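You operate a simulated robot arm through the tools that you are given. There is no shell and no other tool.

Carry out the task below with a simulated robot arm. There is one attempt and no reset: what you move stays moved.

Task
Give the navy, pink and teal boots one run on the boot dryer.
Fine: orange nozzle in the pink boot, blue in the teal; it blows warm, not hot; switch off after the run. Set down upright: orange dryer nozzle, blue dryer nozzle.

Only the result counts: the job must be done as asked and must still hold three seconds after the hand-in. Knocking over, shifting, dropping, spilling or breaking anything else fails it.

Robot
A 6-joint arm with a two-finger parallel gripper on a trunk, on a base that drives. Base frame: it is fixed to the floor where the robot stands at the start and does not move with it; the origin is under the middle of the robot, x ahead of it, y to its left, z up. Readings come in m, rad, newtons and seconds.
Its first joint turns from -2.897 to 2.897 rad. Places, roughly: blue dryer nozzle [1.75, -1, 1]; boot dryer [1.9, -1.2, 0.9]; dryer power switch [1.7, -0.9, 0.9]; dryer start key [1.6, -1.2, 0.9]; orange dryer nozzle [1.75, -1, 1]; yellow dryer nozzle [1.75, -1.5, 1]. Payload 3.91 kg.
The TCP is the grasp point between the finger pads, 0.03 m short of the fingertips. In the tool frame z runs along the fingers and y along their closing line. The gripper opens to 0.11 m. The fingers are 0.02 m wide and 0.01 m thick; the gripper's body (0.048 by 0.112 m) begins 0.055 m behind the TCP.
Orientation is that of the tool frame in the base frame, as a unit quaternion [w, x, y, z]. With the fingers straight down and closing along the base's y, the tool's x points along the base's -x, its y along +y and its z along -z.

Tools
- The arm moves only by the tool jog_arm. Its argument "deltas" is a list of rows, each a list of 3 entries, a list of its own where there are three numbers: the turn, a rotation vector about the base's x, y, z in rad, then the shift along the base's x, y, z in m, then the opening, from 0 (shut) to 1 (fully open). In form: [[[wx, wy, wz], [dx, dy, dz], grip], ...]. A call has 1 to 20 rows; each row shifts and turns the commanded pose from where the row before left it. Each row takes 0.2 s and may step no farther than 0.05 m and 0.15 rad from the row before; otherwise, or with a gripper value out of range, the whole call is refused. A pose out of reach is approached as far as the arm can. The call stops where the force on the tool passes 50 N (or 10 N more than at its start, if that is more) or the arm is blocked; 0.2 s more then pass. Each finger travels about 0.108 m/s and halts on what it meets, pressing with about 27 N; the grip force reading is that of the motor and also rises with nothing between the fingers. The clock runs only during rows and for 0.2 s after the last one: add rows that do not move to give the fingers time. The reply holds the time, the measured pose of the TCP, the force on the tool along the base axes, the opening and the grip force, in the units named above and with some noise, with the torque about the TCP (base axes, N m) and any sound that the robot's microphone picked up, and new pictures: "pictures" is both (left out), scene, wrist or none.
- Cameras (640 x 400 px; columns grow to the right, rows downward): "scene" is now at [0.7367, 0.1495, 1.2891]; the picture's right is [-0.00, -0.17, -0.99], its down [-0.88, 0.47, -0.08] and it looks along [0.48, 0.86, -0.15] (base axes); focal length 214 px, centre (320, 200). "wrist" rides on the gripper at [0.072, 0.017, -0.103] in the tool frame; the picture's right is [-0.23, 0.97, 0.00], its down [-0.76, -0.18, -0.62] and it looks along [-0.61, -0.14, 0.78] (tool axes); focal length 222 px, centre (320, 200). There is no depth. A picture from a camera that has moved, and an enlarged one, comes with that camera's place and axes in the base frame and with its lens.
- base_move(legs): drives the robot by 1 to 6 legs, each [ahead, left, turn to the left] in m, m and rad, along the robot's own axes; the way and the turn of a leg run together, so that a leg with both is an arc; at most 1.5 m and 3.142 rad a leg. The arm and the cameras ride along, it lands a little off, and it stops where it bumps. It gives what a move gives, and a new picture of the scene camera.
- aim_head(pan, tilt): turns the head with the scene camera to pan (to the left, within 1.396 rad either way) and tilt (down, from -0.506 to 1.204), counted from straight ahead of the robot. It gives what a move gives, and a new picture of the scene camera.
- close_up(camera, box): a new picture of the part [left, top, right, bottom] of that camera's present view, enlarged. It takes no simulated time.
- close_job(): hands the job in; it is judged then, once.

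Nothing tells you exact positions but the pictures and the camera data. Unless the task says otherwise, let go and move clear before handing in.

The tools are called after "Request:" as name(argument=value, ...) on one line, values as JSON. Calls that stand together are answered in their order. jog_arm: Moves the arm, as the interface text tells. Its arguments: {"type":"object","properties":{"deltas":{"type":"array"},"pictures":{"type":"string","enum":["both","scene","wrist","none"]}},"required":["deltas"]} The other tools are called the same way: base_move (legs) drives the base; aim_head (pan, tilt) turns the head that bears the scene camera; close_up (camera, box) takes an enlarged picture of a part of a camera's view; close_job () hands the job in.

At the start:

```text
time: 0.0
position: [0.5861, 0.084, 1.1713]
tool_rot: [0.001, 0.0, 1.0, 0.0]
contact_force: [-0.2, -1.2, -0.4]
moment: [0.01, 0.01, 0.03]
gripper_width: 0.1103
grasp_force: 0.1
robot x, y, heading: [-0.0011, -0.0003, -0.002]
head pan, tilt: [1.4, -0.499]
```

scene: 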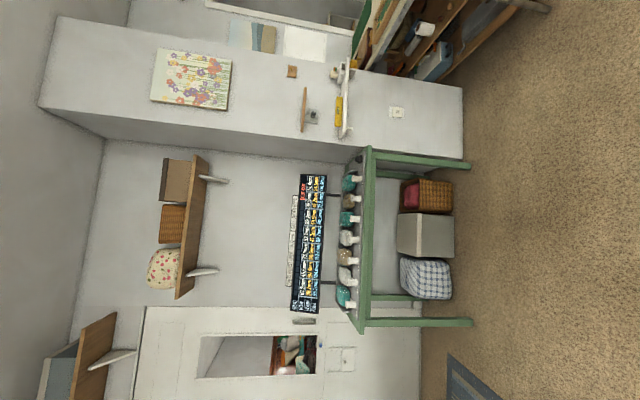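
wrist: 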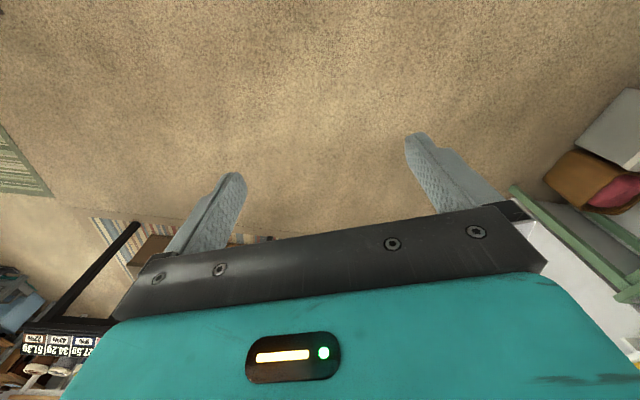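

The scene camera faces left and is rolled, showing a table with small bottles or boots, and the dryer should be ahead to the right. I'll turn the head toward it first.

Request:
aim_head(pan=-0.55, tilt=0.2)

```text
time: 1.9
position: [0.5868, 0.084, 1.1713]
tool_rot: [0.0, 0.0, 1.0, 0.0]
contact_force: [-0.1, -0.4, 0.6]
moment: [-0.03, 0.03, 0.01]
gripper_width: 0.11
grasp_force: 0.0
robot x, y, heading: [0.001, -0.0011, 0.0]
head pan, tilt: [-0.55, 0.201]
camera scene: at [0.6781, 0.0348, 1.221], right [0.0, -0.85, 0.52], down [-0.98, 0.1, 0.17], along [-0.2, -0.51, -0.84], focal length 214 px, centre (320, 200)
```

scene: 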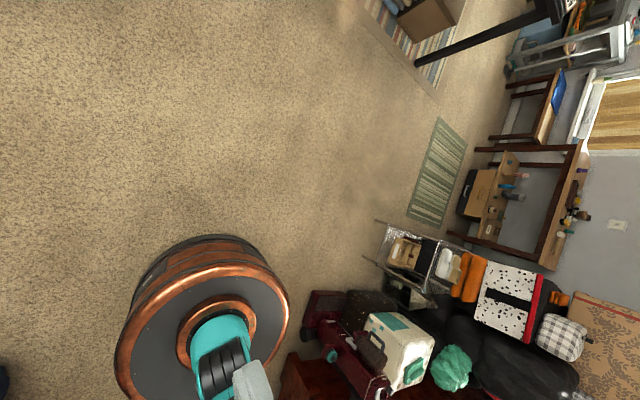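

The head is mounted on a bent trunk, so pan effectively rolls the view about the forward axis. I'll pan fully right with the tilt up to see toward the dryer.

Request:
aim_head(pan=-1.39, tilt=-0.5)

```text
time: 3.1
position: [0.5866, 0.0838, 1.1709]
tool_rot: [0.0, 0.001, 1.0, 0.0]
contact_force: [0.5, 1.2, -0.8]
moment: [0.02, -0.01, 0.02]
gripper_width: 0.1099
grasp_force: 0.2
robot x, y, heading: [-0.0018, -0.0032, 0.0]
head pan, tilt: [-1.389, -0.499]
camera scene: at [0.7366, 0.0174, 1.2883], right [0.0, -0.18, 0.98], down [-0.88, -0.47, -0.09], along [0.48, -0.86, -0.16], focal length 214 px, centre (320, 200)
```

scene: 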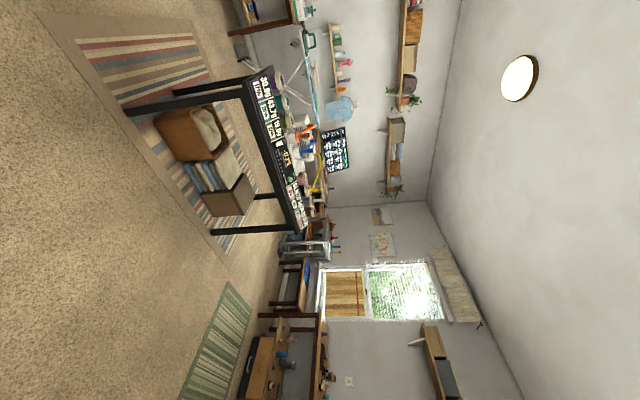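

The black-legged table in the middle-top of the picture looks like the dryer bench. I'll zoom in on it.

Request:
close_up(camera="scene", box=[220, 60, 380, 240])

Request:
close_up(camera="scene", box=[240, 70, 320, 120])

Request:
close_up(camera="scene", box=[260, 110, 340, 160])

Request:
close_up(camera="scene", box=[270, 160, 350, 210])

Request:
close_up(camera="scene", box=[310, 120, 360, 180])

```text
2.22 times, centred on (300, 150) of scene
camera zoom: at [0.7366, 0.0174, 1.2883], right [0.0, -0.18, 0.98], down [-0.88, -0.47, -0.09], along [0.48, -0.86, -0.16], focal length 477 px, centre (364, 311)
```

zoom: 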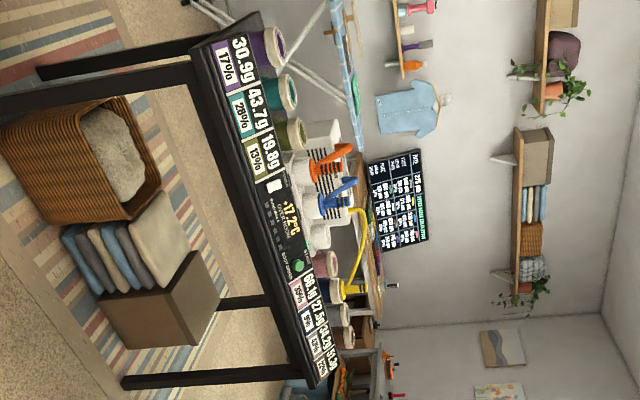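

```text
8.00 times, centred on (280, 95) of scene
camera zoom: at [0.7366, 0.0174, 1.2883], right [0.0, -0.18, 0.98], down [-0.88, -0.47, -0.09], along [0.48, -0.86, -0.16], focal length 1716 px, centre (640, 1040)
```

zoom: 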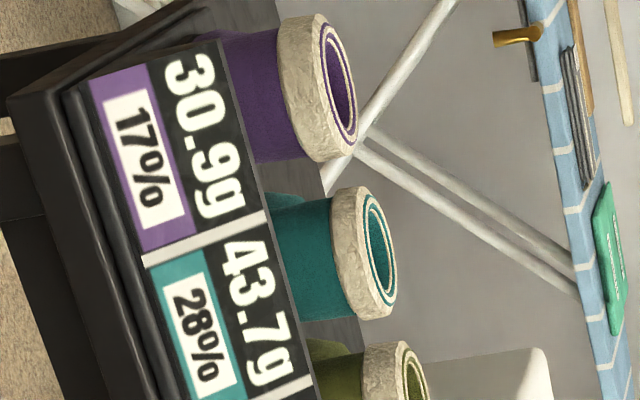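

```text
8.00 times, centred on (300, 135) of scene
camera zoom: at [0.7366, 0.0174, 1.2883], right [0.0, -0.18, 0.98], down [-0.88, -0.47, -0.09], along [0.48, -0.86, -0.16], focal length 1716 px, centre (480, 720)
```

zoom: 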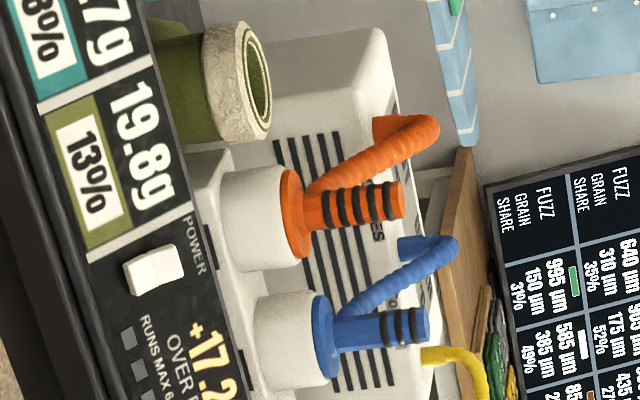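

```text
8.00 times, centred on (310, 185) of scene
camera zoom: at [0.7366, 0.0174, 1.2883], right [0.0, -0.18, 0.98], down [-0.88, -0.47, -0.09], along [0.48, -0.86, -0.16], focal length 1716 px, centre (400, 320)
```

zoom: 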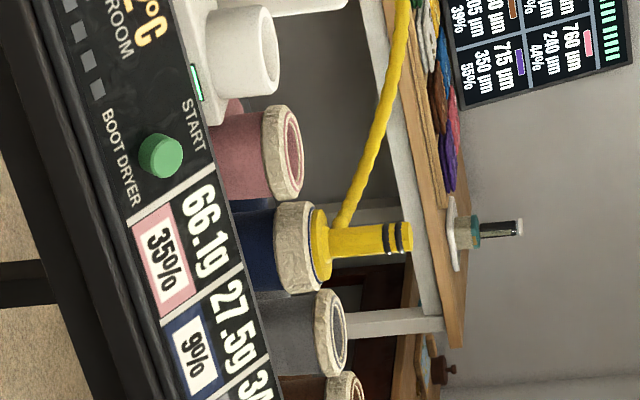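

```text
6.67 times, centred on (335, 150) of scene
camera zoom: at [0.7366, 0.0174, 1.2883], right [0.0, -0.18, 0.98], down [-0.88, -0.47, -0.09], along [0.48, -0.86, -0.16], focal length 1430 px, centre (220, 533)
```

zoom: 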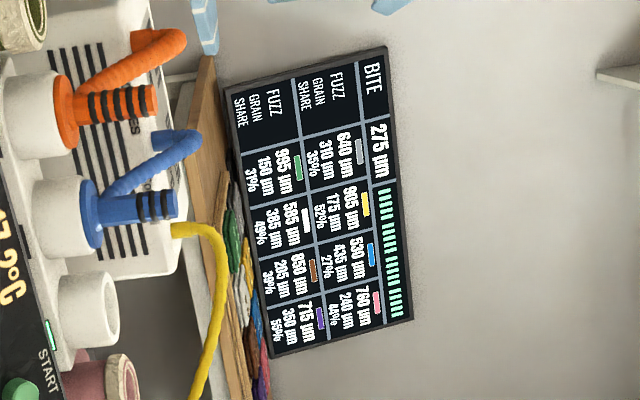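

The dryer sits on the black bench. Orange and blue nozzles are parked in white cups, and the yellow nozzle is already in the navy boot. Pink and teal boots stand on either side. I'll nudge the arm to learn whether the scene camera rides with it.

Request:
jog_arm(deltas=[[[0, 0, 0], [0, 0, 0.04], 1], [[0, 0, 0], [0, 0, 0.04], 1], [[0, 0, 0], [0, 0, 0], 1]], pictures="both")

```text
time: 3.9
position: [0.5882, 0.0822, 1.2505]
tool_rot: [0.0, 0.001, 1.0, 0.0]
contact_force: [0.0, 0.0, -0.2]
moment: [-0.02, 0.03, 0.03]
gripper_width: 0.1101
grasp_force: 0.1
robot x, y, heading: [0.0001, 0.001, 0.001]
head pan, tilt: [-1.389, -0.499]
camera scene: at [0.738, 0.0171, 1.3681], right [0.0, -0.18, 0.98], down [-0.88, -0.47, -0.09], along [0.48, -0.86, -0.16], focal length 214 px, centre (320, 200)
camera wrist: at [0.5163, 0.0999, 1.3546], right [0.23, 0.97, 0.0], down [0.76, -0.18, 0.62], along [0.61, -0.14, -0.78], focal length 222 px, centre (320, 200)
```

scene: 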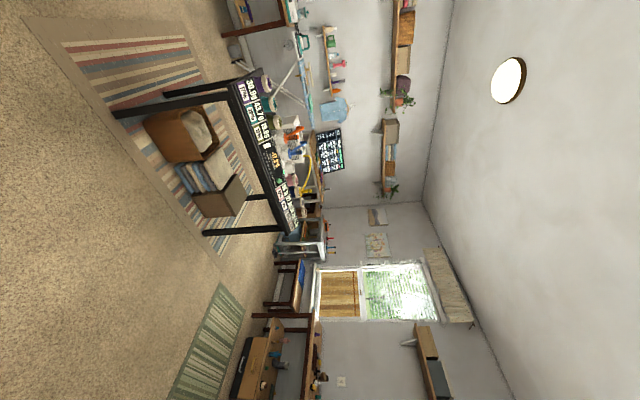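
wrist: 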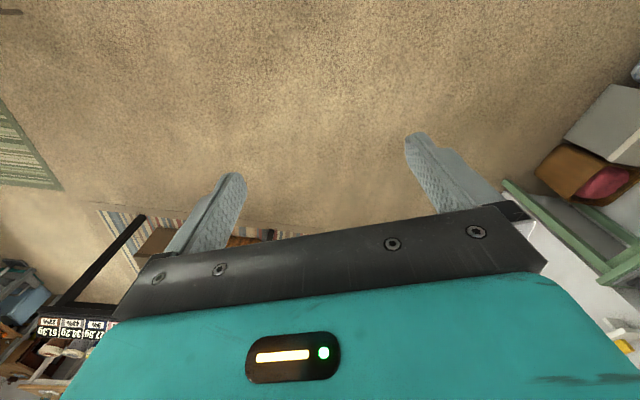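

Both cameras ride on the arm. The bench runs at about 0.38 rad to my axes, so I'll turn right to face it and drive to roughly 0.75 m from the boots.

Request:
base_move(legs=[[0, 0, -0.38], [1.0, -0.333, 0]])

```text
time: 10.5
position: [1.3934, -0.819, 1.2504]
tool_rot: [0.001, 0.185, 0.983, -0.001]
contact_force: [0.0, 0.1, 0.3]
moment: [0.02, 0.01, -0.01]
gripper_width: 0.1099
grasp_force: 0.1
robot x, y, heading: [0.8116, -0.682, -0.373]
head pan, tilt: [-1.389, -0.499]
camera scene: at [1.5083, -0.9358, 1.3678], right [-0.07, -0.17, 0.98], down [-0.99, -0.12, -0.09], along [0.13, -0.98, -0.16], focal length 214 px, centre (320, 200)
```

scene: 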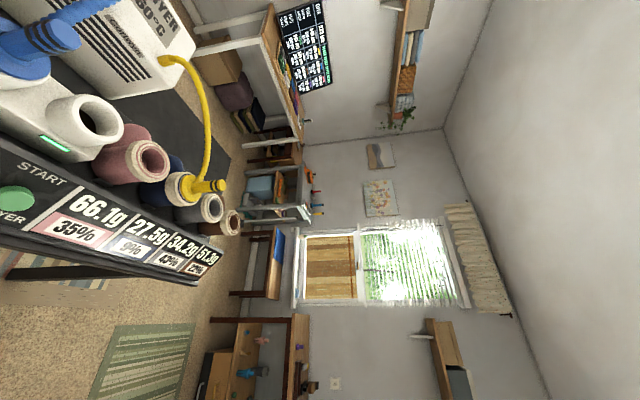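

I'm close now; the panel and boots are visible at left. I'll pan the head downward to look straight at the dryer panel.

Request:
aim_head(pan=-0.2, tilt=-0.5)

Request:
jog_arm(deltas=[[[0, 0, 0], [0, 0, 0], 1]], pictures="wrist")

```text
time: 11.9
position: [1.3925, -0.8199, 1.25]
tool_rot: [0.0, 0.186, 0.983, 0.0]
contact_force: [0.4, 0.0, -0.6]
moment: [0.04, -0.02, -0.02]
gripper_width: 0.1098
grasp_force: 0.1
robot x, y, heading: [0.8109, -0.6834, -0.373]
head pan, tilt: [-0.201, -0.499]
camera scene: at [1.5275, -0.8869, 1.3142], right [-0.36, -0.91, 0.2], down [-0.85, 0.23, -0.47], along [0.38, -0.34, -0.86], focal length 214 px, centre (320, 200)
```

scene: 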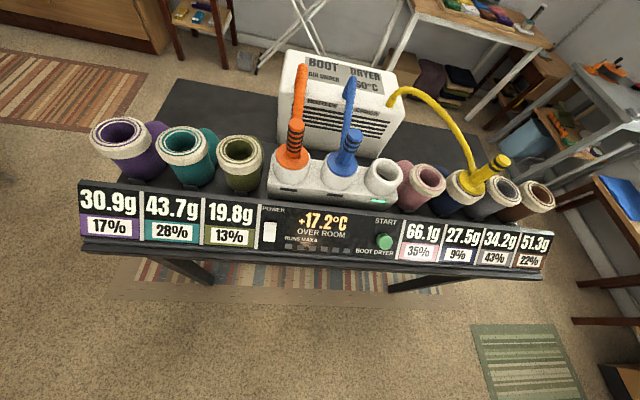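

```text
time: 12.3
position: [1.3933, -0.8202, 1.2504]
tool_rot: [0.0, 0.186, 0.983, -0.001]
contact_force: [-0.1, -0.9, -0.2]
moment: [0.0, -0.01, 0.03]
gripper_width: 0.1103
grasp_force: 0.1
robot x, y, heading: [0.8162, -0.6836, -0.373]
head pan, tilt: [-0.201, -0.499]
camera wrist: at [1.3322, -0.7775, 1.3543], right [0.57, 0.82, 0.0], down [0.64, -0.44, 0.62], along [0.51, -0.35, -0.78], focal length 222 px, centre (320, 200)
```

wrist: 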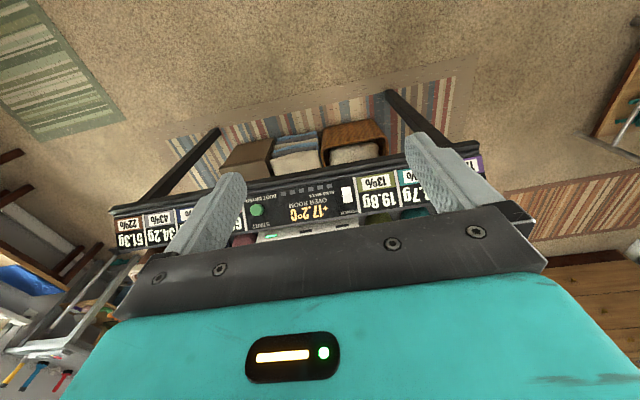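

Excellent view: the three nozzle cups in the middle, boots either side. Zooming in to read the panel, nozzles and machine.

Request:
close_up(camera="scene", box=[250, 195, 410, 275])

Request:
close_up(camera="scene", box=[260, 40, 420, 210])

Request:
close_up(camera="scene", box=[70, 100, 290, 250])

Request:
close_up(camera="scene", box=[350, 130, 560, 280])

```text
4.00 times, centred on (330, 235) of scene
camera zoom: at [1.5275, -0.8869, 1.3142], right [-0.36, -0.91, 0.2], down [-0.85, 0.23, -0.47], along [0.38, -0.34, -0.86], focal length 858 px, centre (280, 60)
```

zoom: 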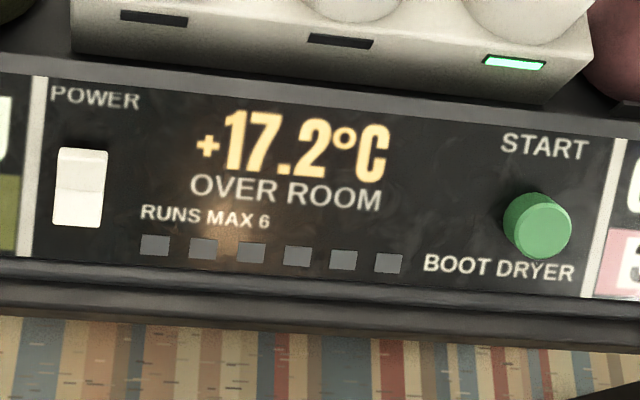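

```text
2.35 times, centred on (340, 125) of scene
camera zoom: at [1.5275, -0.8869, 1.3142], right [-0.36, -0.91, 0.2], down [-0.85, 0.23, -0.47], along [0.38, -0.34, -0.86], focal length 505 px, centre (273, 376)
```

zoom: 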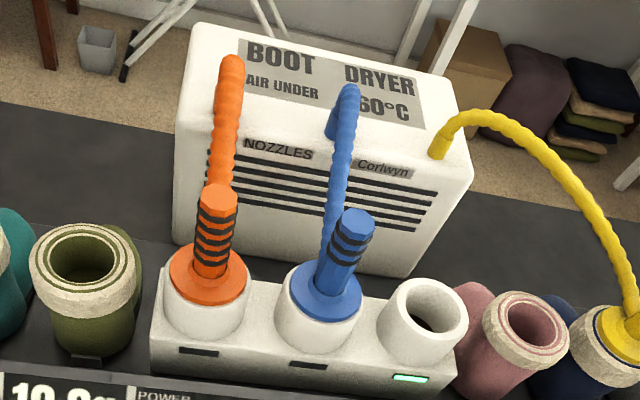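

```text
2.67 times, centred on (180, 175) of scene
camera zoom: at [1.5275, -0.8869, 1.3142], right [-0.36, -0.91, 0.2], down [-0.85, 0.23, -0.47], along [0.38, -0.34, -0.86], focal length 572 px, centre (693, 267)
```

zoom: 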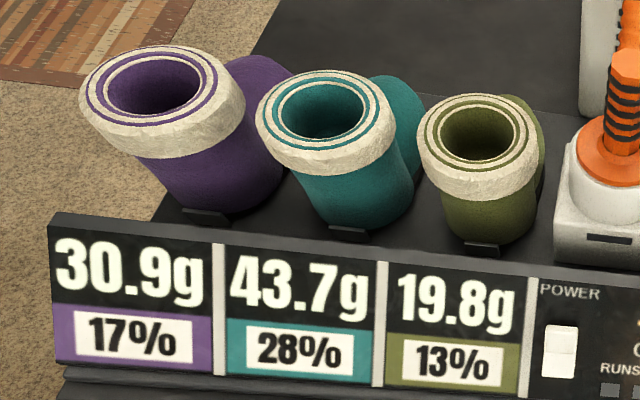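

```text
2.67 times, centred on (455, 205) of scene
camera zoom: at [1.5275, -0.8869, 1.3142], right [-0.36, -0.91, 0.2], down [-0.85, 0.23, -0.47], along [0.38, -0.34, -0.86], focal length 572 px, centre (-40, 187)
```

zoom: 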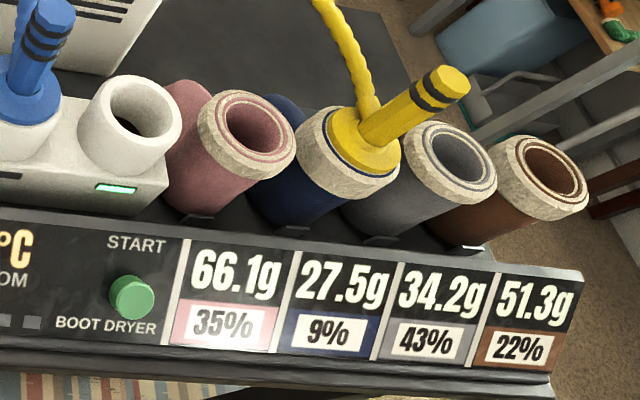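

The panel reads "+17.2 °C over room", the display is lit, six run lights are dark, and the third cup's lamp is green because its nozzle is out. Teal and pink boots lie about 1.05 m ahead, roughly 0.29 m left and right, so I'll drive 0.3 m closer.

Request:
base_move(legs=[[0.15, 0, 0], [0.14, 0, 0]])

```text
time: 14.6
position: [1.6654, -0.927, 1.2508]
tool_rot: [0.0, 0.186, 0.982, 0.001]
contact_force: [0.9, 0.6, -0.9]
moment: [0.02, 0.0, 0.03]
gripper_width: 0.1101
grasp_force: 0.1
robot x, y, heading: [1.0867, -0.7866, -0.373]
head pan, tilt: [-0.201, -0.499]
camera scene: at [1.7994, -0.994, 1.3143], right [-0.36, -0.91, 0.2], down [-0.85, 0.23, -0.47], along [0.38, -0.34, -0.86], focal length 214 px, centre (320, 200)
```

scene: 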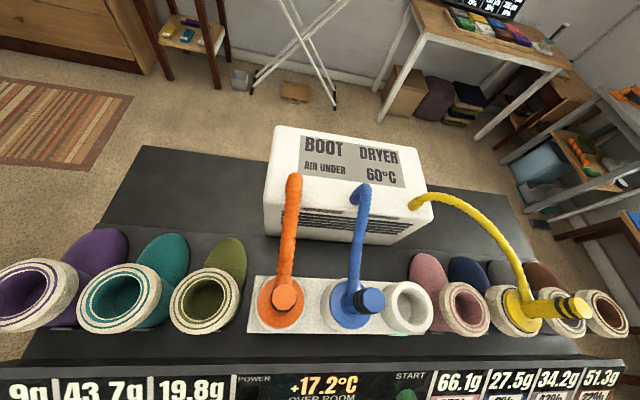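

Now I have a second viewpoint from almost above the cups, good for triangulation. Zooming for precise pixels.

Request:
close_up(camera="scene", box=[240, 160, 440, 345])

Request:
close_up(camera="scene", box=[60, 220, 260, 345])

Request:
close_up(camera="scene", box=[400, 230, 640, 380])

```text
2.16 times, centred on (340, 252) of scene
camera zoom: at [1.7994, -0.994, 1.3143], right [-0.36, -0.91, 0.2], down [-0.85, 0.23, -0.47], along [0.38, -0.34, -0.86], focal length 464 px, centre (277, 86)
```

zoom: 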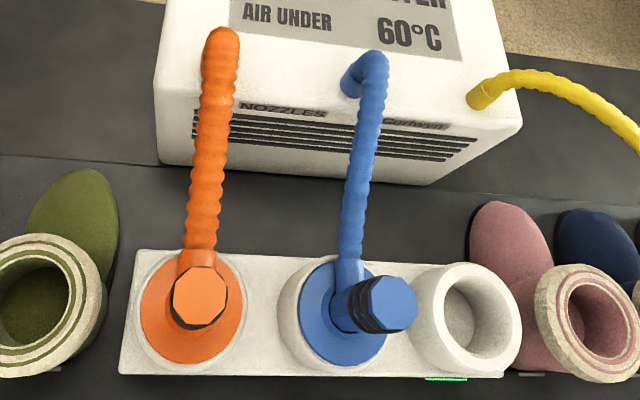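

```text
3.20 times, centred on (160, 282) of scene
camera zoom: at [1.7994, -0.994, 1.3143], right [-0.36, -0.91, 0.2], down [-0.85, 0.23, -0.47], along [0.38, -0.34, -0.86], focal length 686 px, centre (832, -64)
```

zoom: 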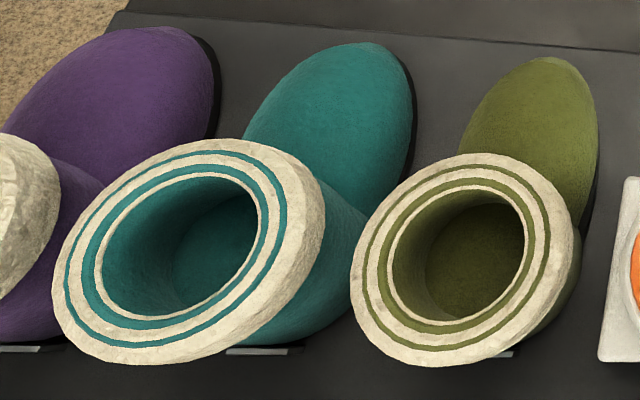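

```text
2.67 times, centred on (520, 305) of scene
camera zoom: at [1.7994, -0.994, 1.3143], right [-0.36, -0.91, 0.2], down [-0.85, 0.23, -0.47], along [0.38, -0.34, -0.86], focal length 572 px, centre (-213, -80)
```

zoom: 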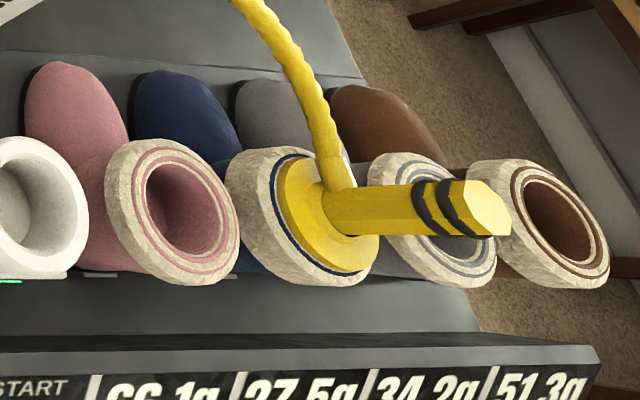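

Triangulated so far (along robot heading F, left L, height z):
- Orange knob top: about (2.057, -0.284, 1.034)
- Blue knob top: about (2.055, -0.396, 1.036)
- Teal opening: about (2.061, -0.056, 0.935)
- Pink opening: about (2.05, -0.637, 0.925)

I'll hover the gripper above the orange nozzle next.

Request:
jog_arm(deltas=[[[0, 0, 0], [0.0367, -0.0216, 0], 1], [[0, 0, 0], [0.0367, -0.0216, 0], 1], [[0, 0, 0], [0.0367, -0.0216, 0], 1], [[0, 0, 0], [0.0365, -0.0215, 0], 1], [[0, 0, 0], [0, 0, -0.04], 1], [[0, 0, 0], [0, 0, -0.04], 1], [[0, 0, 0], [0, 0, 0], 1]], pictures="both")

```text
time: 16.2
position: [1.8137, -1.0123, 1.1691]
tool_rot: [0.0, 0.186, 0.983, -0.001]
contact_force: [0.2, 0.3, 0.1]
moment: [-0.01, -0.04, -0.02]
gripper_width: 0.11
grasp_force: 0.0
robot x, y, heading: [1.0901, -0.7897, -0.375]
head pan, tilt: [-0.201, -0.499]
camera scene: at [1.9469, -1.0807, 1.2326], right [-0.36, -0.91, 0.2], down [-0.85, 0.23, -0.47], along [0.38, -0.34, -0.86], focal length 214 px, centre (320, 200)
camera wrist: at [1.7517, -0.9712, 1.2727], right [0.57, 0.82, 0.0], down [0.64, -0.44, 0.62], along [0.51, -0.35, -0.78], focal length 222 px, centre (320, 200)
```

scene: 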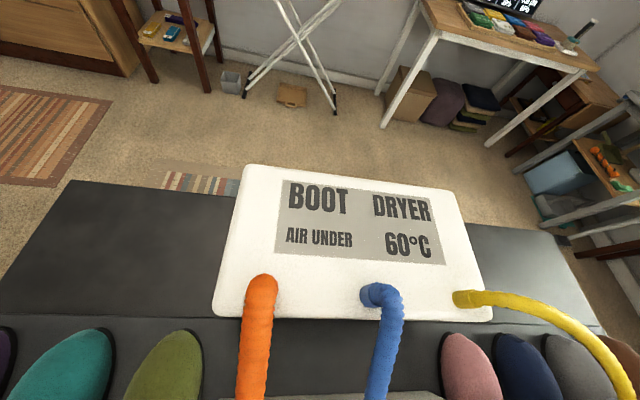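
wrist: 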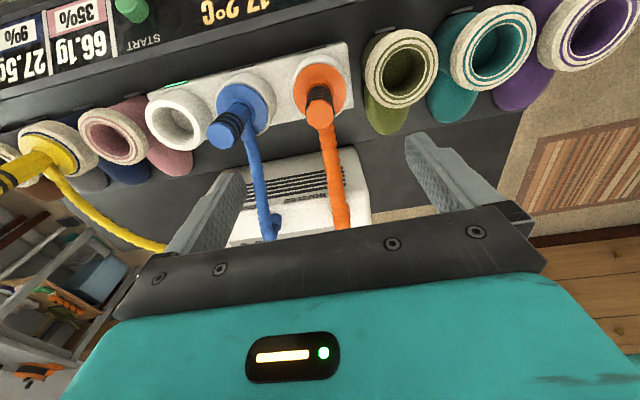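

Wrist camera agrees with the orange knob position, which is right under the gripper. I'll swing the head out of the way, narrow the fingers and go down.

Request:
aim_head(pan=-1.39, tilt=-0.5)

Request:
jog_arm(deltas=[[[0, 0, 0], [0.003, -0.002, -0.04], 0.75], [[0, 0, 0], [0, 0, -0.04], 0.75], [[0, 0, 0], [0, 0, 0], 0.75]], pictures="both")

```text
time: 17.6
position: [1.8109, -1.0125, 1.1691]
tool_rot: [0.0, 0.186, 0.982, 0.0]
contact_force: [0.1, 0.0, 0.4]
moment: [0.04, -0.01, 0.01]
gripper_width: 0.1101
grasp_force: 0.1
robot x, y, heading: [1.0853, -0.7932, -0.372]
head pan, tilt: [-1.389, -0.499]
camera scene: at [1.9275, -1.1295, 1.2865], right [-0.07, -0.17, 0.98], down [-0.99, -0.12, -0.09], along [0.13, -0.98, -0.16], focal length 214 px, centre (320, 200)
```

scene: 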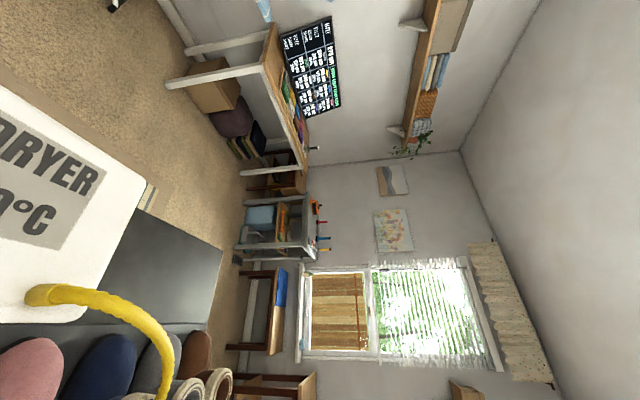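

```text
time: 18.4
position: [1.8144, -1.0149, 1.0881]
tool_rot: [0.0, 0.186, 0.983, 0.0]
contact_force: [-0.2, 0.3, 0.0]
moment: [0.01, 0.04, -0.01]
gripper_width: 0.0824
grasp_force: 0.1
robot x, y, heading: [1.0861, -0.7893, -0.373]
head pan, tilt: [-1.389, -0.499]
camera scene: at [1.9297, -1.1302, 1.2055], right [-0.07, -0.17, 0.98], down [-0.99, -0.12, -0.09], along [0.13, -0.98, -0.16], focal length 214 px, centre (320, 200)
camera wrist: at [1.7538, -0.9718, 1.1919], right [0.57, 0.82, 0.0], down [0.64, -0.44, 0.62], along [0.51, -0.35, -0.78], focal length 222 px, centre (320, 200)
```

scene: 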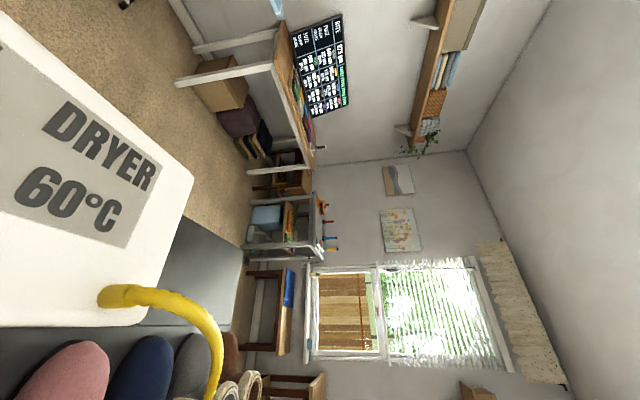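
wrist: 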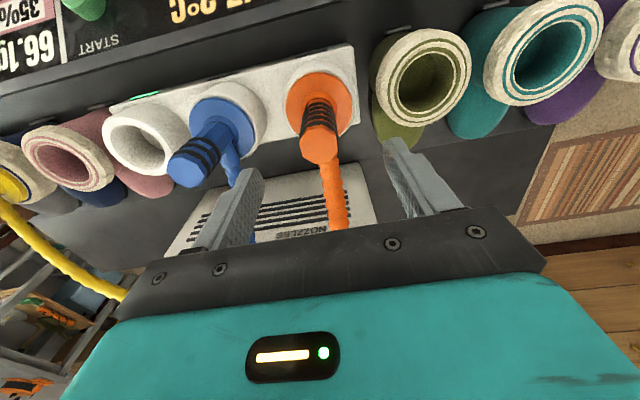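

The orange knob is centred between the fingers with clearance from blue. Descending and closing gently.

Request:
jog_arm(deltas=[[[0, 0, 0], [0, 0, -0.04], 0.75], [[0, 0, 0], [0, 0, -0.043], 0.75], [[0, 0, 0], [0, 0, 0], 0.75], [[0, 0, 0], [0, 0, 0], 0.75]], pictures="wrist")

```text
time: 19.4
position: [1.8141, -1.0134, 1.0068]
tool_rot: [0.0, 0.187, 0.982, 0.0]
contact_force: [0.1, 0.1, 0.2]
moment: [-0.05, -0.05, -0.03]
gripper_width: 0.0821
grasp_force: 0.0
robot x, y, heading: [1.0897, -0.7886, -0.37]
head pan, tilt: [-1.389, -0.499]
camera wrist: at [1.7535, -0.9718, 1.1099], right [0.57, 0.82, 0.0], down [0.64, -0.44, 0.62], along [0.51, -0.35, -0.78], focal length 222 px, centre (320, 200)
```

wrist: 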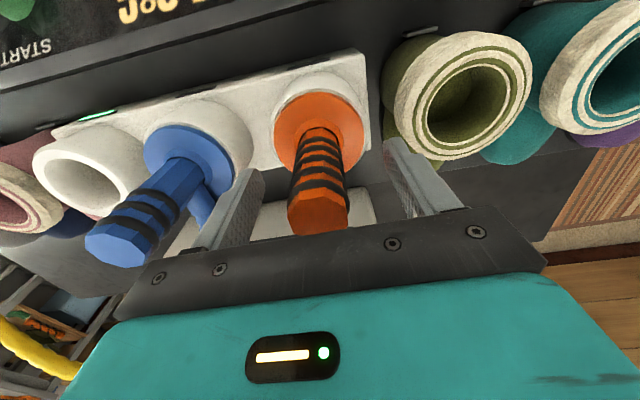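

The knob sits squarely between the pads. Closing the fingers now.

Request:
jog_arm(deltas=[[[0, 0, 0], [0, 0, 0], 0.3], [[0, 0, 0], [0, 0, 0], 0.15], [[0, 0, 0], [0, 0, 0], 0.05], [[0, 0, 0], [0, 0, 0], 0.05], [[0, 0, 0], [0, 0, 0], 0.05]], pictures="wrist")

```text
time: 20.6
position: [1.8148, -1.0148, 1.0051]
tool_rot: [0.0, 0.187, 0.982, 0.0]
contact_force: [0.1, 0.0, -0.4]
moment: [0.0, -0.01, 0.01]
gripper_width: 0.0281
grasp_force: 27.2
robot x, y, heading: [1.086, -0.7886, -0.375]
head pan, tilt: [-1.389, -0.499]
camera wrist: at [1.7536, -0.9718, 1.11], right [0.57, 0.82, 0.0], down [0.64, -0.44, 0.62], along [0.51, -0.35, -0.78], focal length 222 px, centre (320, 200)
```

wrist: 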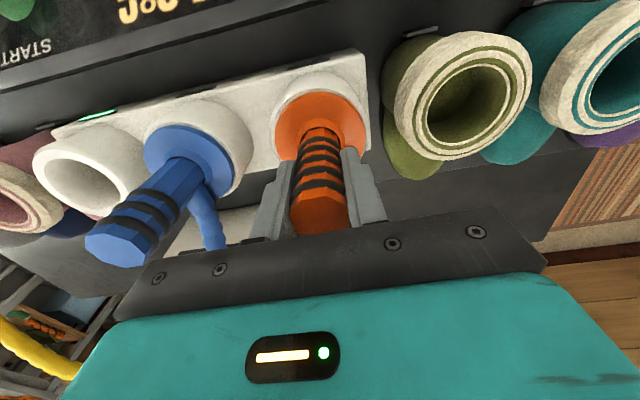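

The orange knob is gripped (28 mm wide, 27 N). Lifting straight up slowly and checking.

Request:
jog_arm(deltas=[[[0, 0, 0], [0, 0, 0.03], 0.0], [[0, 0, 0], [0, 0, 0.03], 0.0], [[0, 0, 0], [0, 0, 0.03], 0.0], [[0, 0, 0], [0, 0, 0.03], 0.0], [[0, 0, 0], [0, 0, 0], 0.0]], pictures="wrist")

```text
time: 21.8
position: [1.8152, -1.0147, 1.1281]
tool_rot: [0.0, 0.187, 0.982, 0.0]
contact_force: [0.1, -0.5, 0.5]
moment: [-0.02, -0.02, -0.01]
gripper_width: 0.0279
grasp_force: 27.3
robot x, y, heading: [1.0883, -0.7909, -0.375]
head pan, tilt: [-1.389, -0.499]
camera wrist: at [1.7549, -0.9734, 1.2313], right [0.57, 0.82, 0.0], down [0.64, -0.44, 0.62], along [0.51, -0.35, -0.78], focal length 222 px, centre (320, 200)
```

wrist: 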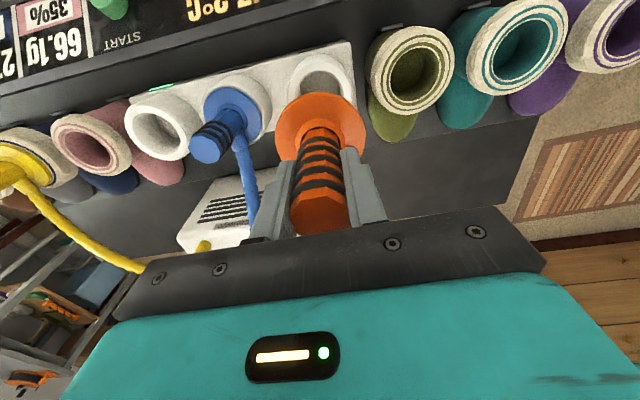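

The nozzle came out cleanly with no load. I'll raise it high enough to clear the blue knob, then carry it sideways over the pink boot.

Request:
jog_arm(deltas=[[[0, 0, 0], [0, 0, 0.04], 0.0], [[0, 0, 0], [0, 0, 0.04], 0.0], [[0, 0, 0], [0, 0, 0.04], 0.0], [[0, 0, 0], [-0.0171, -0.0397, 0], 0.0], [[0, 0, 0], [-0.0171, -0.0397, 0], 0.0], [[0, 0, 0], [-0.0171, -0.0397, 0], 0.0], [[0, 0, 0], [-0.0171, -0.0397, 0], 0.0], [[0, 0, 0], [-0.0171, -0.0397, 0], 0.0], [[0, 0, 0], [-0.0171, -0.0397, 0], 0.0], [[0, 0, 0], [-0.0171, -0.0397, 0], 0.0], [[0, 0, 0], [-0.0171, -0.0397, 0], 0.0], [[0, 0, 0], [0, 0, 0], 0.0]], pictures="both")

```text
time: 24.4
position: [1.6738, -1.3329, 1.2406]
tool_rot: [0.001, 0.186, 0.983, -0.001]
contact_force: [-0.9, -0.7, -2.2]
moment: [0.02, -0.03, -0.02]
gripper_width: 0.0282
grasp_force: 26.8
out of reach, approached as far as the arm can: row 11
robot x, y, heading: [1.0877, -0.7863, -0.374]
head pan, tilt: [-1.389, -0.499]
camera scene: at [1.7887, -1.4488, 1.3601], right [-0.07, -0.16, 0.98], down [-0.99, -0.12, -0.09], along [0.13, -0.98, -0.15], focal length 214 px, centre (320, 200)
camera wrist: at [1.6128, -1.2904, 1.3454], right [0.57, 0.82, 0.0], down [0.64, -0.44, 0.63], along [0.52, -0.36, -0.78], focal length 222 px, centre (320, 200)
```

scene: 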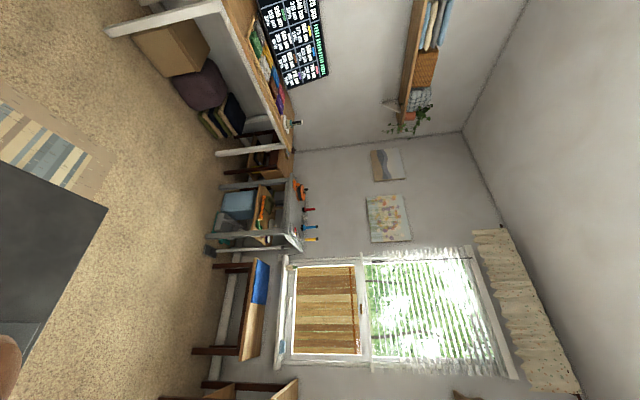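
wrist: 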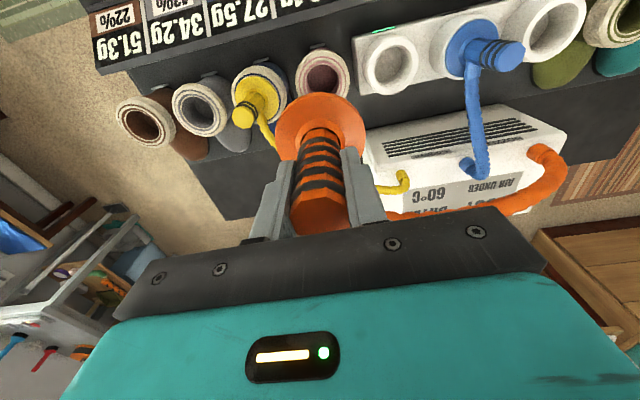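

Nearly over the pink boot (slight reach limit at this height). I'll zoom the wrist view to see the opening before lowering.

Request:
close_up(camera="wrist", box=[220, 30, 420, 155])

```text
3.20 times, centred on (320, 92) of wrist
camera zoom: at [1.6128, -1.2904, 1.3454], right [0.57, 0.82, 0.0], down [0.64, -0.44, 0.63], along [0.52, -0.36, -0.78], focal length 711 px, centre (320, 544)
```

zoom: 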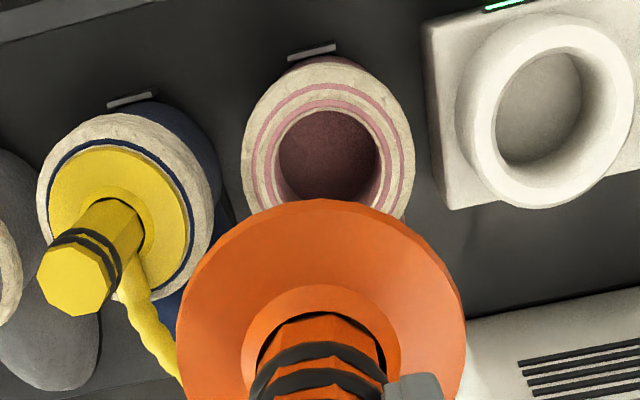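

The pink opening is just under the nozzle. I'll turn the head camera back to look at the nozzle tip and boot from the far side.

Request:
aim_head(pan=0.0, tilt=0.75)

```text
time: 25.9
position: [1.674, -1.3325, 1.2412]
tool_rot: [0.002, 0.187, 0.982, 0.0]
contact_force: [0.3, -0.4, -1.4]
moment: [0.01, 0.03, -0.06]
gripper_width: 0.0281
grasp_force: 27.2
robot x, y, heading: [1.0877, -0.7938, -0.375]
head pan, tilt: [0.0, 0.75]
camera scene: at [1.7128, -1.3479, 1.2886], right [-0.37, -0.93, 0.0], down [-0.68, 0.27, 0.68], along [-0.63, 0.25, -0.73], focal length 214 px, centre (320, 200)
```

scene: 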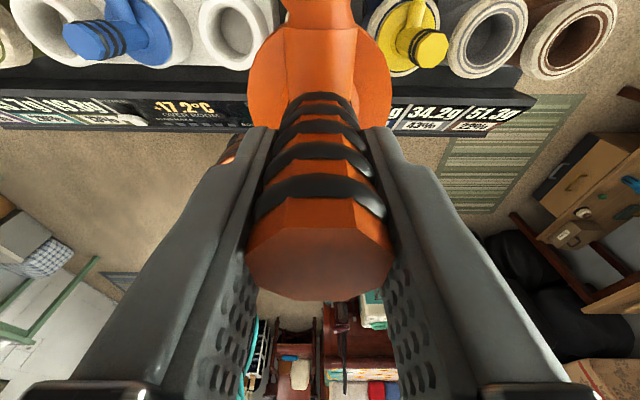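

The head camera is too close for a view of the tip there. I'll swing it aside again and lower partway, watching forces.

Request:
aim_head(pan=-1.39, tilt=-0.5)

Request:
jog_arm(deltas=[[[0, 0, 0], [0, 0, -0.04], 0.0], [[0, 0, 0], [0, 0, -0.04], 0.0], [[0, 0, 0], [0, 0, -0.03], 0.0], [[0, 0, 0], [0, 0, 0], 0.0]], pictures="wrist")

Request:
close_up(camera="wrist", box=[220, 30, 420, 155])

```text
time: 27.4
position: [1.6728, -1.3325, 1.2406]
tool_rot: [0.001, 0.187, 0.982, -0.001]
contact_force: [-0.8, -0.7, -1.8]
moment: [-0.01, 0.02, -0.02]
gripper_width: 0.0281
grasp_force: 26.3
robot x, y, heading: [1.089, -0.7895, -0.373]
head pan, tilt: [-1.389, -0.499]
camera scene: at [1.7889, -1.4485, 1.3599], right [-0.07, -0.17, 0.98], down [-0.99, -0.12, -0.09], along [0.13, -0.98, -0.16], focal length 214 px, centre (320, 200)
```

scene: 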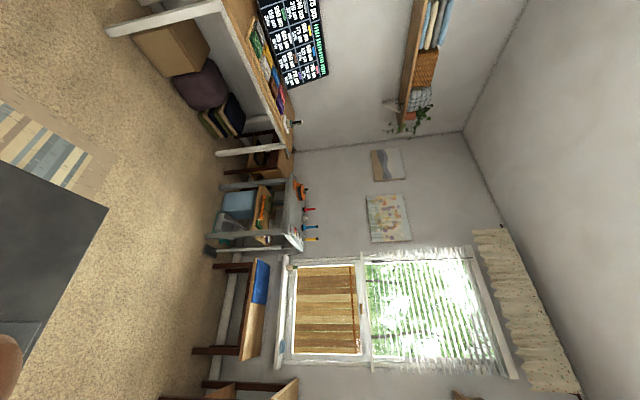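

```text
time: 28.4
position: [1.674, -1.3297, 1.1302]
tool_rot: [-0.001, 0.187, 0.982, 0.0]
contact_force: [-0.2, 0.5, 0.0]
moment: [0.02, -0.04, -0.02]
gripper_width: 0.0285
grasp_force: 27.6
robot x, y, heading: [1.0885, -0.7896, -0.376]
head pan, tilt: [-1.389, -0.499]
camera wrist: at [1.6135, -1.2875, 1.2345], right [0.57, 0.82, 0.0], down [0.64, -0.44, 0.62], along [0.51, -0.35, -0.78], focal length 222 px, centre (320, 200)
```

wrist: 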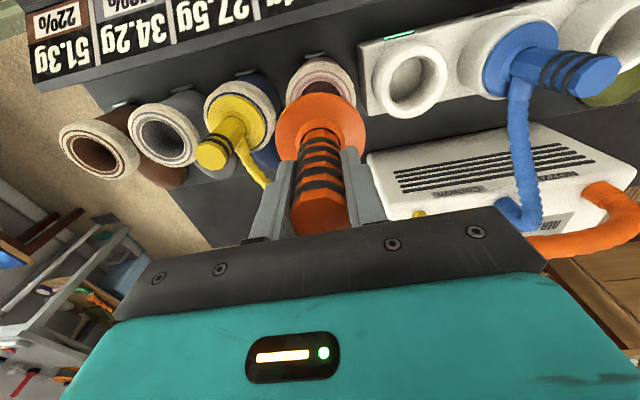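

```text
3.20 times, centred on (320, 92) of wrist
camera zoom: at [1.6135, -1.2875, 1.2345], right [0.57, 0.82, 0.0], down [0.64, -0.44, 0.62], along [0.51, -0.35, -0.78], focal length 711 px, centre (320, 544)
```

zoom: 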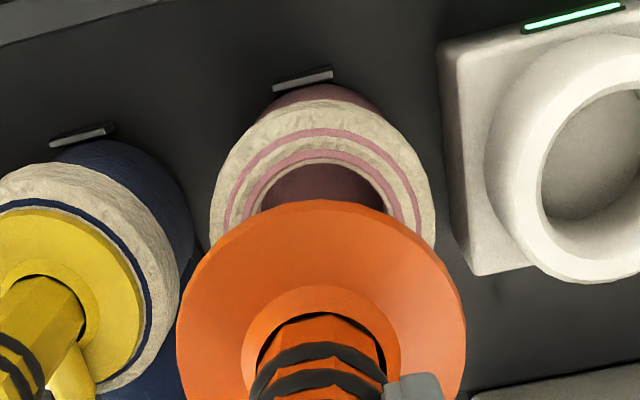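

Projected nozzle axis falls within about 5 mm of the opening's centre. I'll correct 4 mm and lower in small steps.

Request:
jog_arm(deltas=[[[0, 0, 0], [0.0044, 0.0004, 0], 0.0], [[0, 0, 0], [0, 0, -0.02], 0.0], [[0, 0, 0], [0, 0, -0.02], 0.0], [[0, 0, 0], [0, 0, -0.02], 0.0], [[0, 0, 0], [0, 0, 0], 0.0]], pictures="wrist")

Request:
close_up(camera="wrist", box=[220, 30, 420, 155])

```text
time: 29.6
position: [1.6805, -1.3288, 1.0709]
tool_rot: [0.0, 0.186, 0.983, 0.0]
contact_force: [0.6, 0.2, -1.4]
moment: [0.02, -0.01, 0.0]
gripper_width: 0.0281
grasp_force: 27.2
robot x, y, heading: [1.0856, -0.7911, -0.371]
head pan, tilt: [-1.389, -0.499]
camera wrist: at [1.6193, -1.2877, 1.1758], right [0.57, 0.82, 0.0], down [0.64, -0.44, 0.62], along [0.51, -0.35, -0.78], focal length 222 px, centre (320, 200)
```

wrist: 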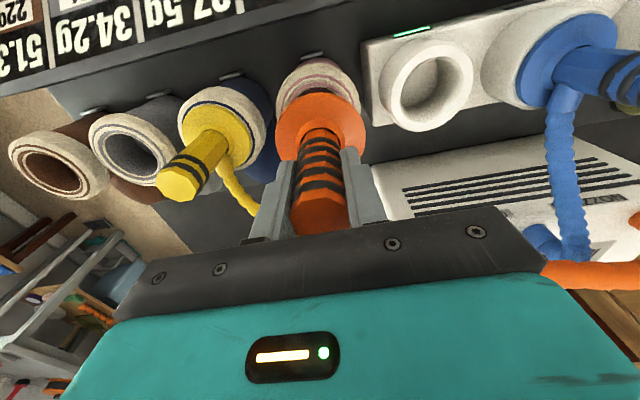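

```text
3.20 times, centred on (320, 92) of wrist
camera zoom: at [1.6193, -1.2877, 1.1758], right [0.57, 0.82, 0.0], down [0.64, -0.44, 0.62], along [0.51, -0.35, -0.78], focal length 711 px, centre (320, 544)
```

zoom: 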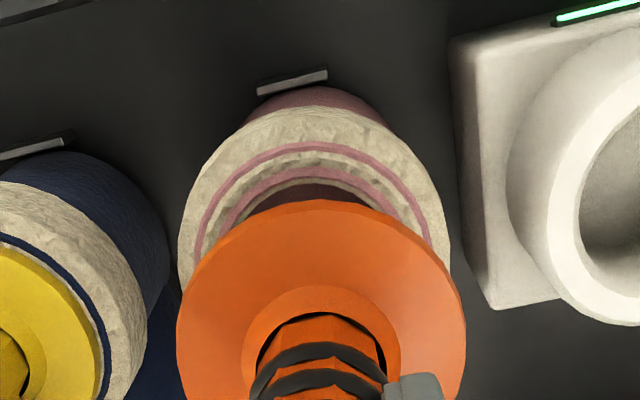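

Axis and opening now coincide in the view. Continuing down slowly.

Request:
jog_arm(deltas=[[[0, 0, 0], [0, 0, -0.015], 0.0], [[0, 0, 0], [0, 0, -0.015], 0.0], [[0, 0, 0], [0, 0, -0.01], 0.0], [[0, 0, 0], [0, 0, 0], 0.0]], pictures="wrist")

Request:
close_up(camera="wrist", box=[220, 30, 420, 155])

```text
time: 30.6
position: [1.6796, -1.3303, 1.0332]
tool_rot: [0.0, 0.187, 0.982, 0.001]
contact_force: [-0.2, 0.4, -0.4]
moment: [0.0, 0.01, 0.02]
gripper_width: 0.0282
grasp_force: 26.8
robot x, y, heading: [1.0872, -0.7863, -0.375]
head pan, tilt: [-1.389, -0.499]
camera wrist: at [1.619, -1.2884, 1.1372], right [0.57, 0.82, 0.0], down [0.64, -0.44, 0.62], along [0.51, -0.35, -0.78], focal length 222 px, centre (320, 200)
```

wrist: 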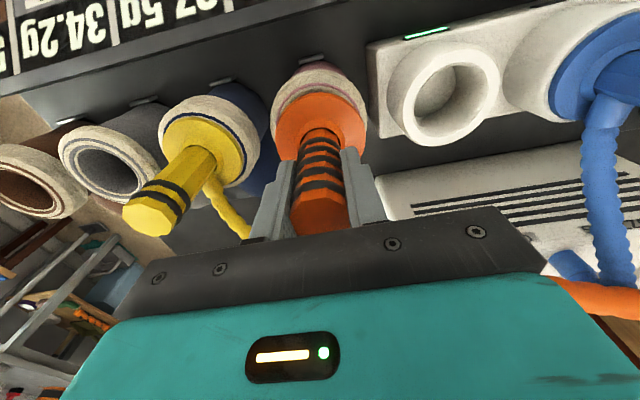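

```text
3.20 times, centred on (320, 92) of wrist
camera zoom: at [1.619, -1.2884, 1.1372], right [0.57, 0.82, 0.0], down [0.64, -0.44, 0.62], along [0.51, -0.35, -0.78], focal length 711 px, centre (320, 544)
```

zoom: 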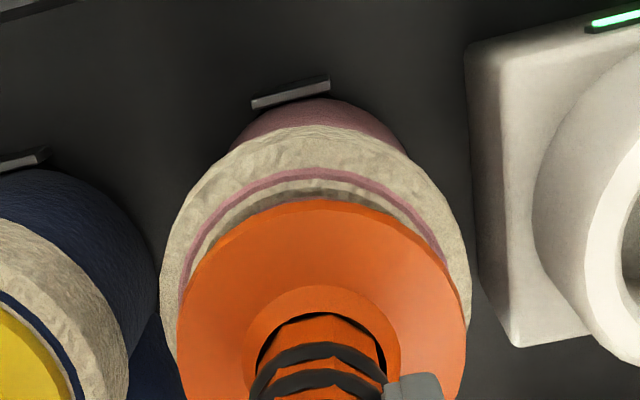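

No contact yet; the flange is a few centimetres above the collar. Small steps until it seats.

Request:
jog_arm(deltas=[[[0, 0, 0], [0, 0, -0.006], 0.0], [[0, 0, 0], [0, 0, -0.006], 0.0], [[0, 0, 0], [0, 0, -0.006], 0.0], [[0, 0, 0], [0, 0, 0], 0.0]], pictures="wrist")

Request:
close_up(camera="wrist", box=[220, 30, 420, 155])

```text
time: 31.6
position: [1.6796, -1.3283, 1.0144]
tool_rot: [-0.001, 0.187, 0.982, -0.001]
contact_force: [0.0, -0.3, -0.4]
moment: [0.01, 0.01, -0.01]
gripper_width: 0.0279
grasp_force: 27.2
robot x, y, heading: [1.0867, -0.7909, -0.375]
head pan, tilt: [-1.389, -0.499]
camera wrist: at [1.6188, -1.2885, 1.1182], right [0.57, 0.82, 0.0], down [0.64, -0.44, 0.62], along [0.51, -0.35, -0.78], focal length 222 px, centre (320, 200)
```

wrist: 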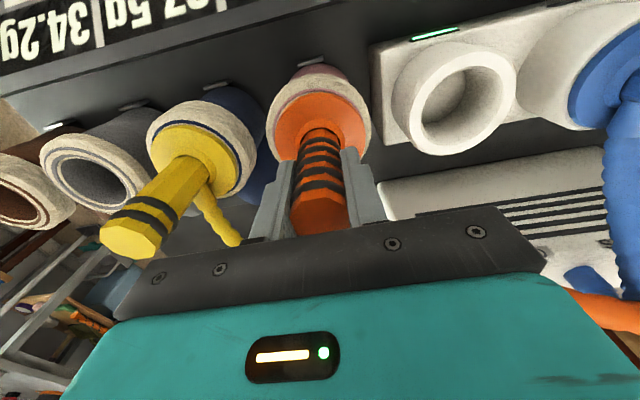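

```text
3.20 times, centred on (320, 92) of wrist
camera zoom: at [1.6188, -1.2885, 1.1182], right [0.57, 0.82, 0.0], down [0.64, -0.44, 0.62], along [0.51, -0.35, -0.78], focal length 711 px, centre (320, 544)
```

zoom: 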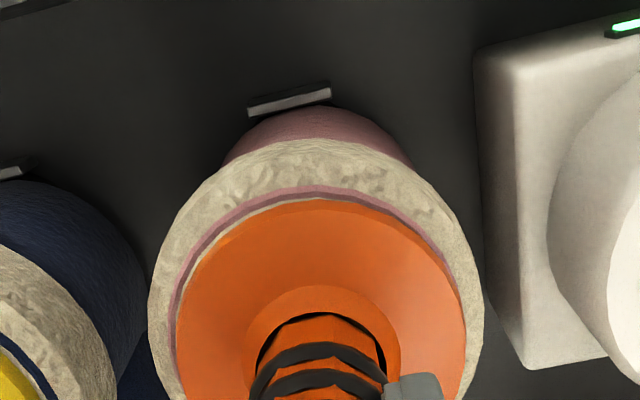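

Nearly seated: the flange covers the collar concentrically. A few more millimetres.

Request:
jog_arm(deltas=[[[0, 0, 0], [0, 0, -0.004], 0.0], [[0, 0, 0], [0, 0, -0.003], 0.0], [[0, 0, 0], [0, 0, 0], 0.0]], pictures="none")

Request:
close_up(camera="wrist", box=[120, 30, 420, 217])

```text
time: 32.4
position: [1.6786, -1.3298, 1.0071]
tool_rot: [0.001, 0.186, 0.983, 0.0]
contact_force: [1.0, 0.4, -1.7]
moment: [0.04, 0.03, 0.03]
gripper_width: 0.0281
grasp_force: 27.0
robot x, y, heading: [1.0862, -0.7921, -0.376]
head pan, tilt: [-1.389, -0.499]
```

```text
2.13 times, centred on (270, 124) of wrist
camera zoom: at [1.6191, -1.2887, 1.1113], right [0.57, 0.82, 0.0], down [0.64, -0.44, 0.62], along [0.51, -0.35, -0.78], focal length 474 px, centre (427, 363)
```

zoom: 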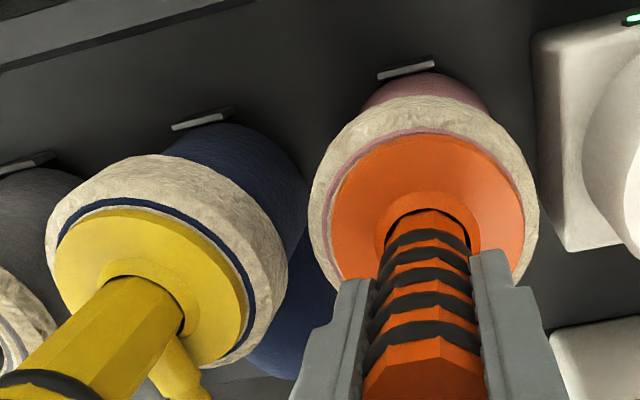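

Request:
jog_arm(deltas=[[[0, 0, 0], [0, 0, -0.003], 0.0], [[0, 0, 0], [0, 0, -0.002], 0.0], [[0, 0, 0], [0, 0, 0], 0.0]], pictures="none")

Request:
jog_arm(deltas=[[[0, 0, 0], [0, 0, -0.003], 0.0], [[0, 0, 0], [0, 0, 0], 0.0]], pictures="none")

Request:
close_up(camera="wrist", box=[120, 30, 420, 217])

```text
time: 33.2
position: [1.6793, -1.3305, 1.0044]
tool_rot: [0.001, 0.187, 0.982, 0.0]
contact_force: [0.1, -2.8, 22.7]
moment: [-0.02, -0.12, -0.06]
gripper_width: 0.0284
grasp_force: 27.4
robot x, y, heading: [1.0867, -0.7906, -0.371]
head pan, tilt: [-1.389, -0.499]
```

```text
time: 33.8
position: [1.6791, -1.3301, 1.001]
tool_rot: [0.001, 0.187, 0.982, -0.001]
contact_force: [-1.4, -5.6, 21.4]
moment: [-0.03, -0.05, -0.05]
gripper_width: 0.028
grasp_force: 26.8
robot x, y, heading: [1.0867, -0.7878, -0.378]
head pan, tilt: [-1.389, -0.499]
```

```text
2.13 times, centred on (270, 124) of wrist
camera zoom: at [1.6188, -1.2882, 1.1044], right [0.57, 0.82, 0.0], down [0.64, -0.44, 0.62], along [0.51, -0.35, -0.78], focal length 474 px, centre (427, 363)
```

zoom: 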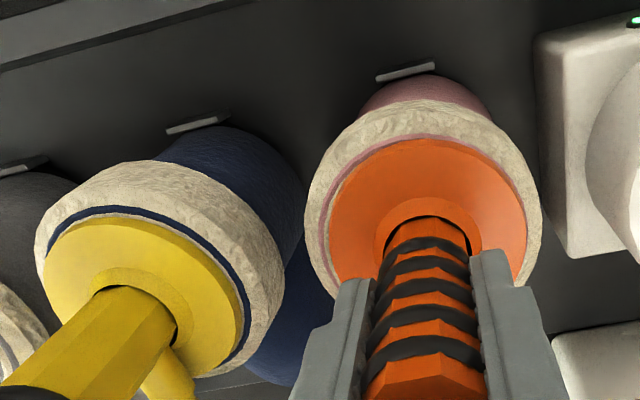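

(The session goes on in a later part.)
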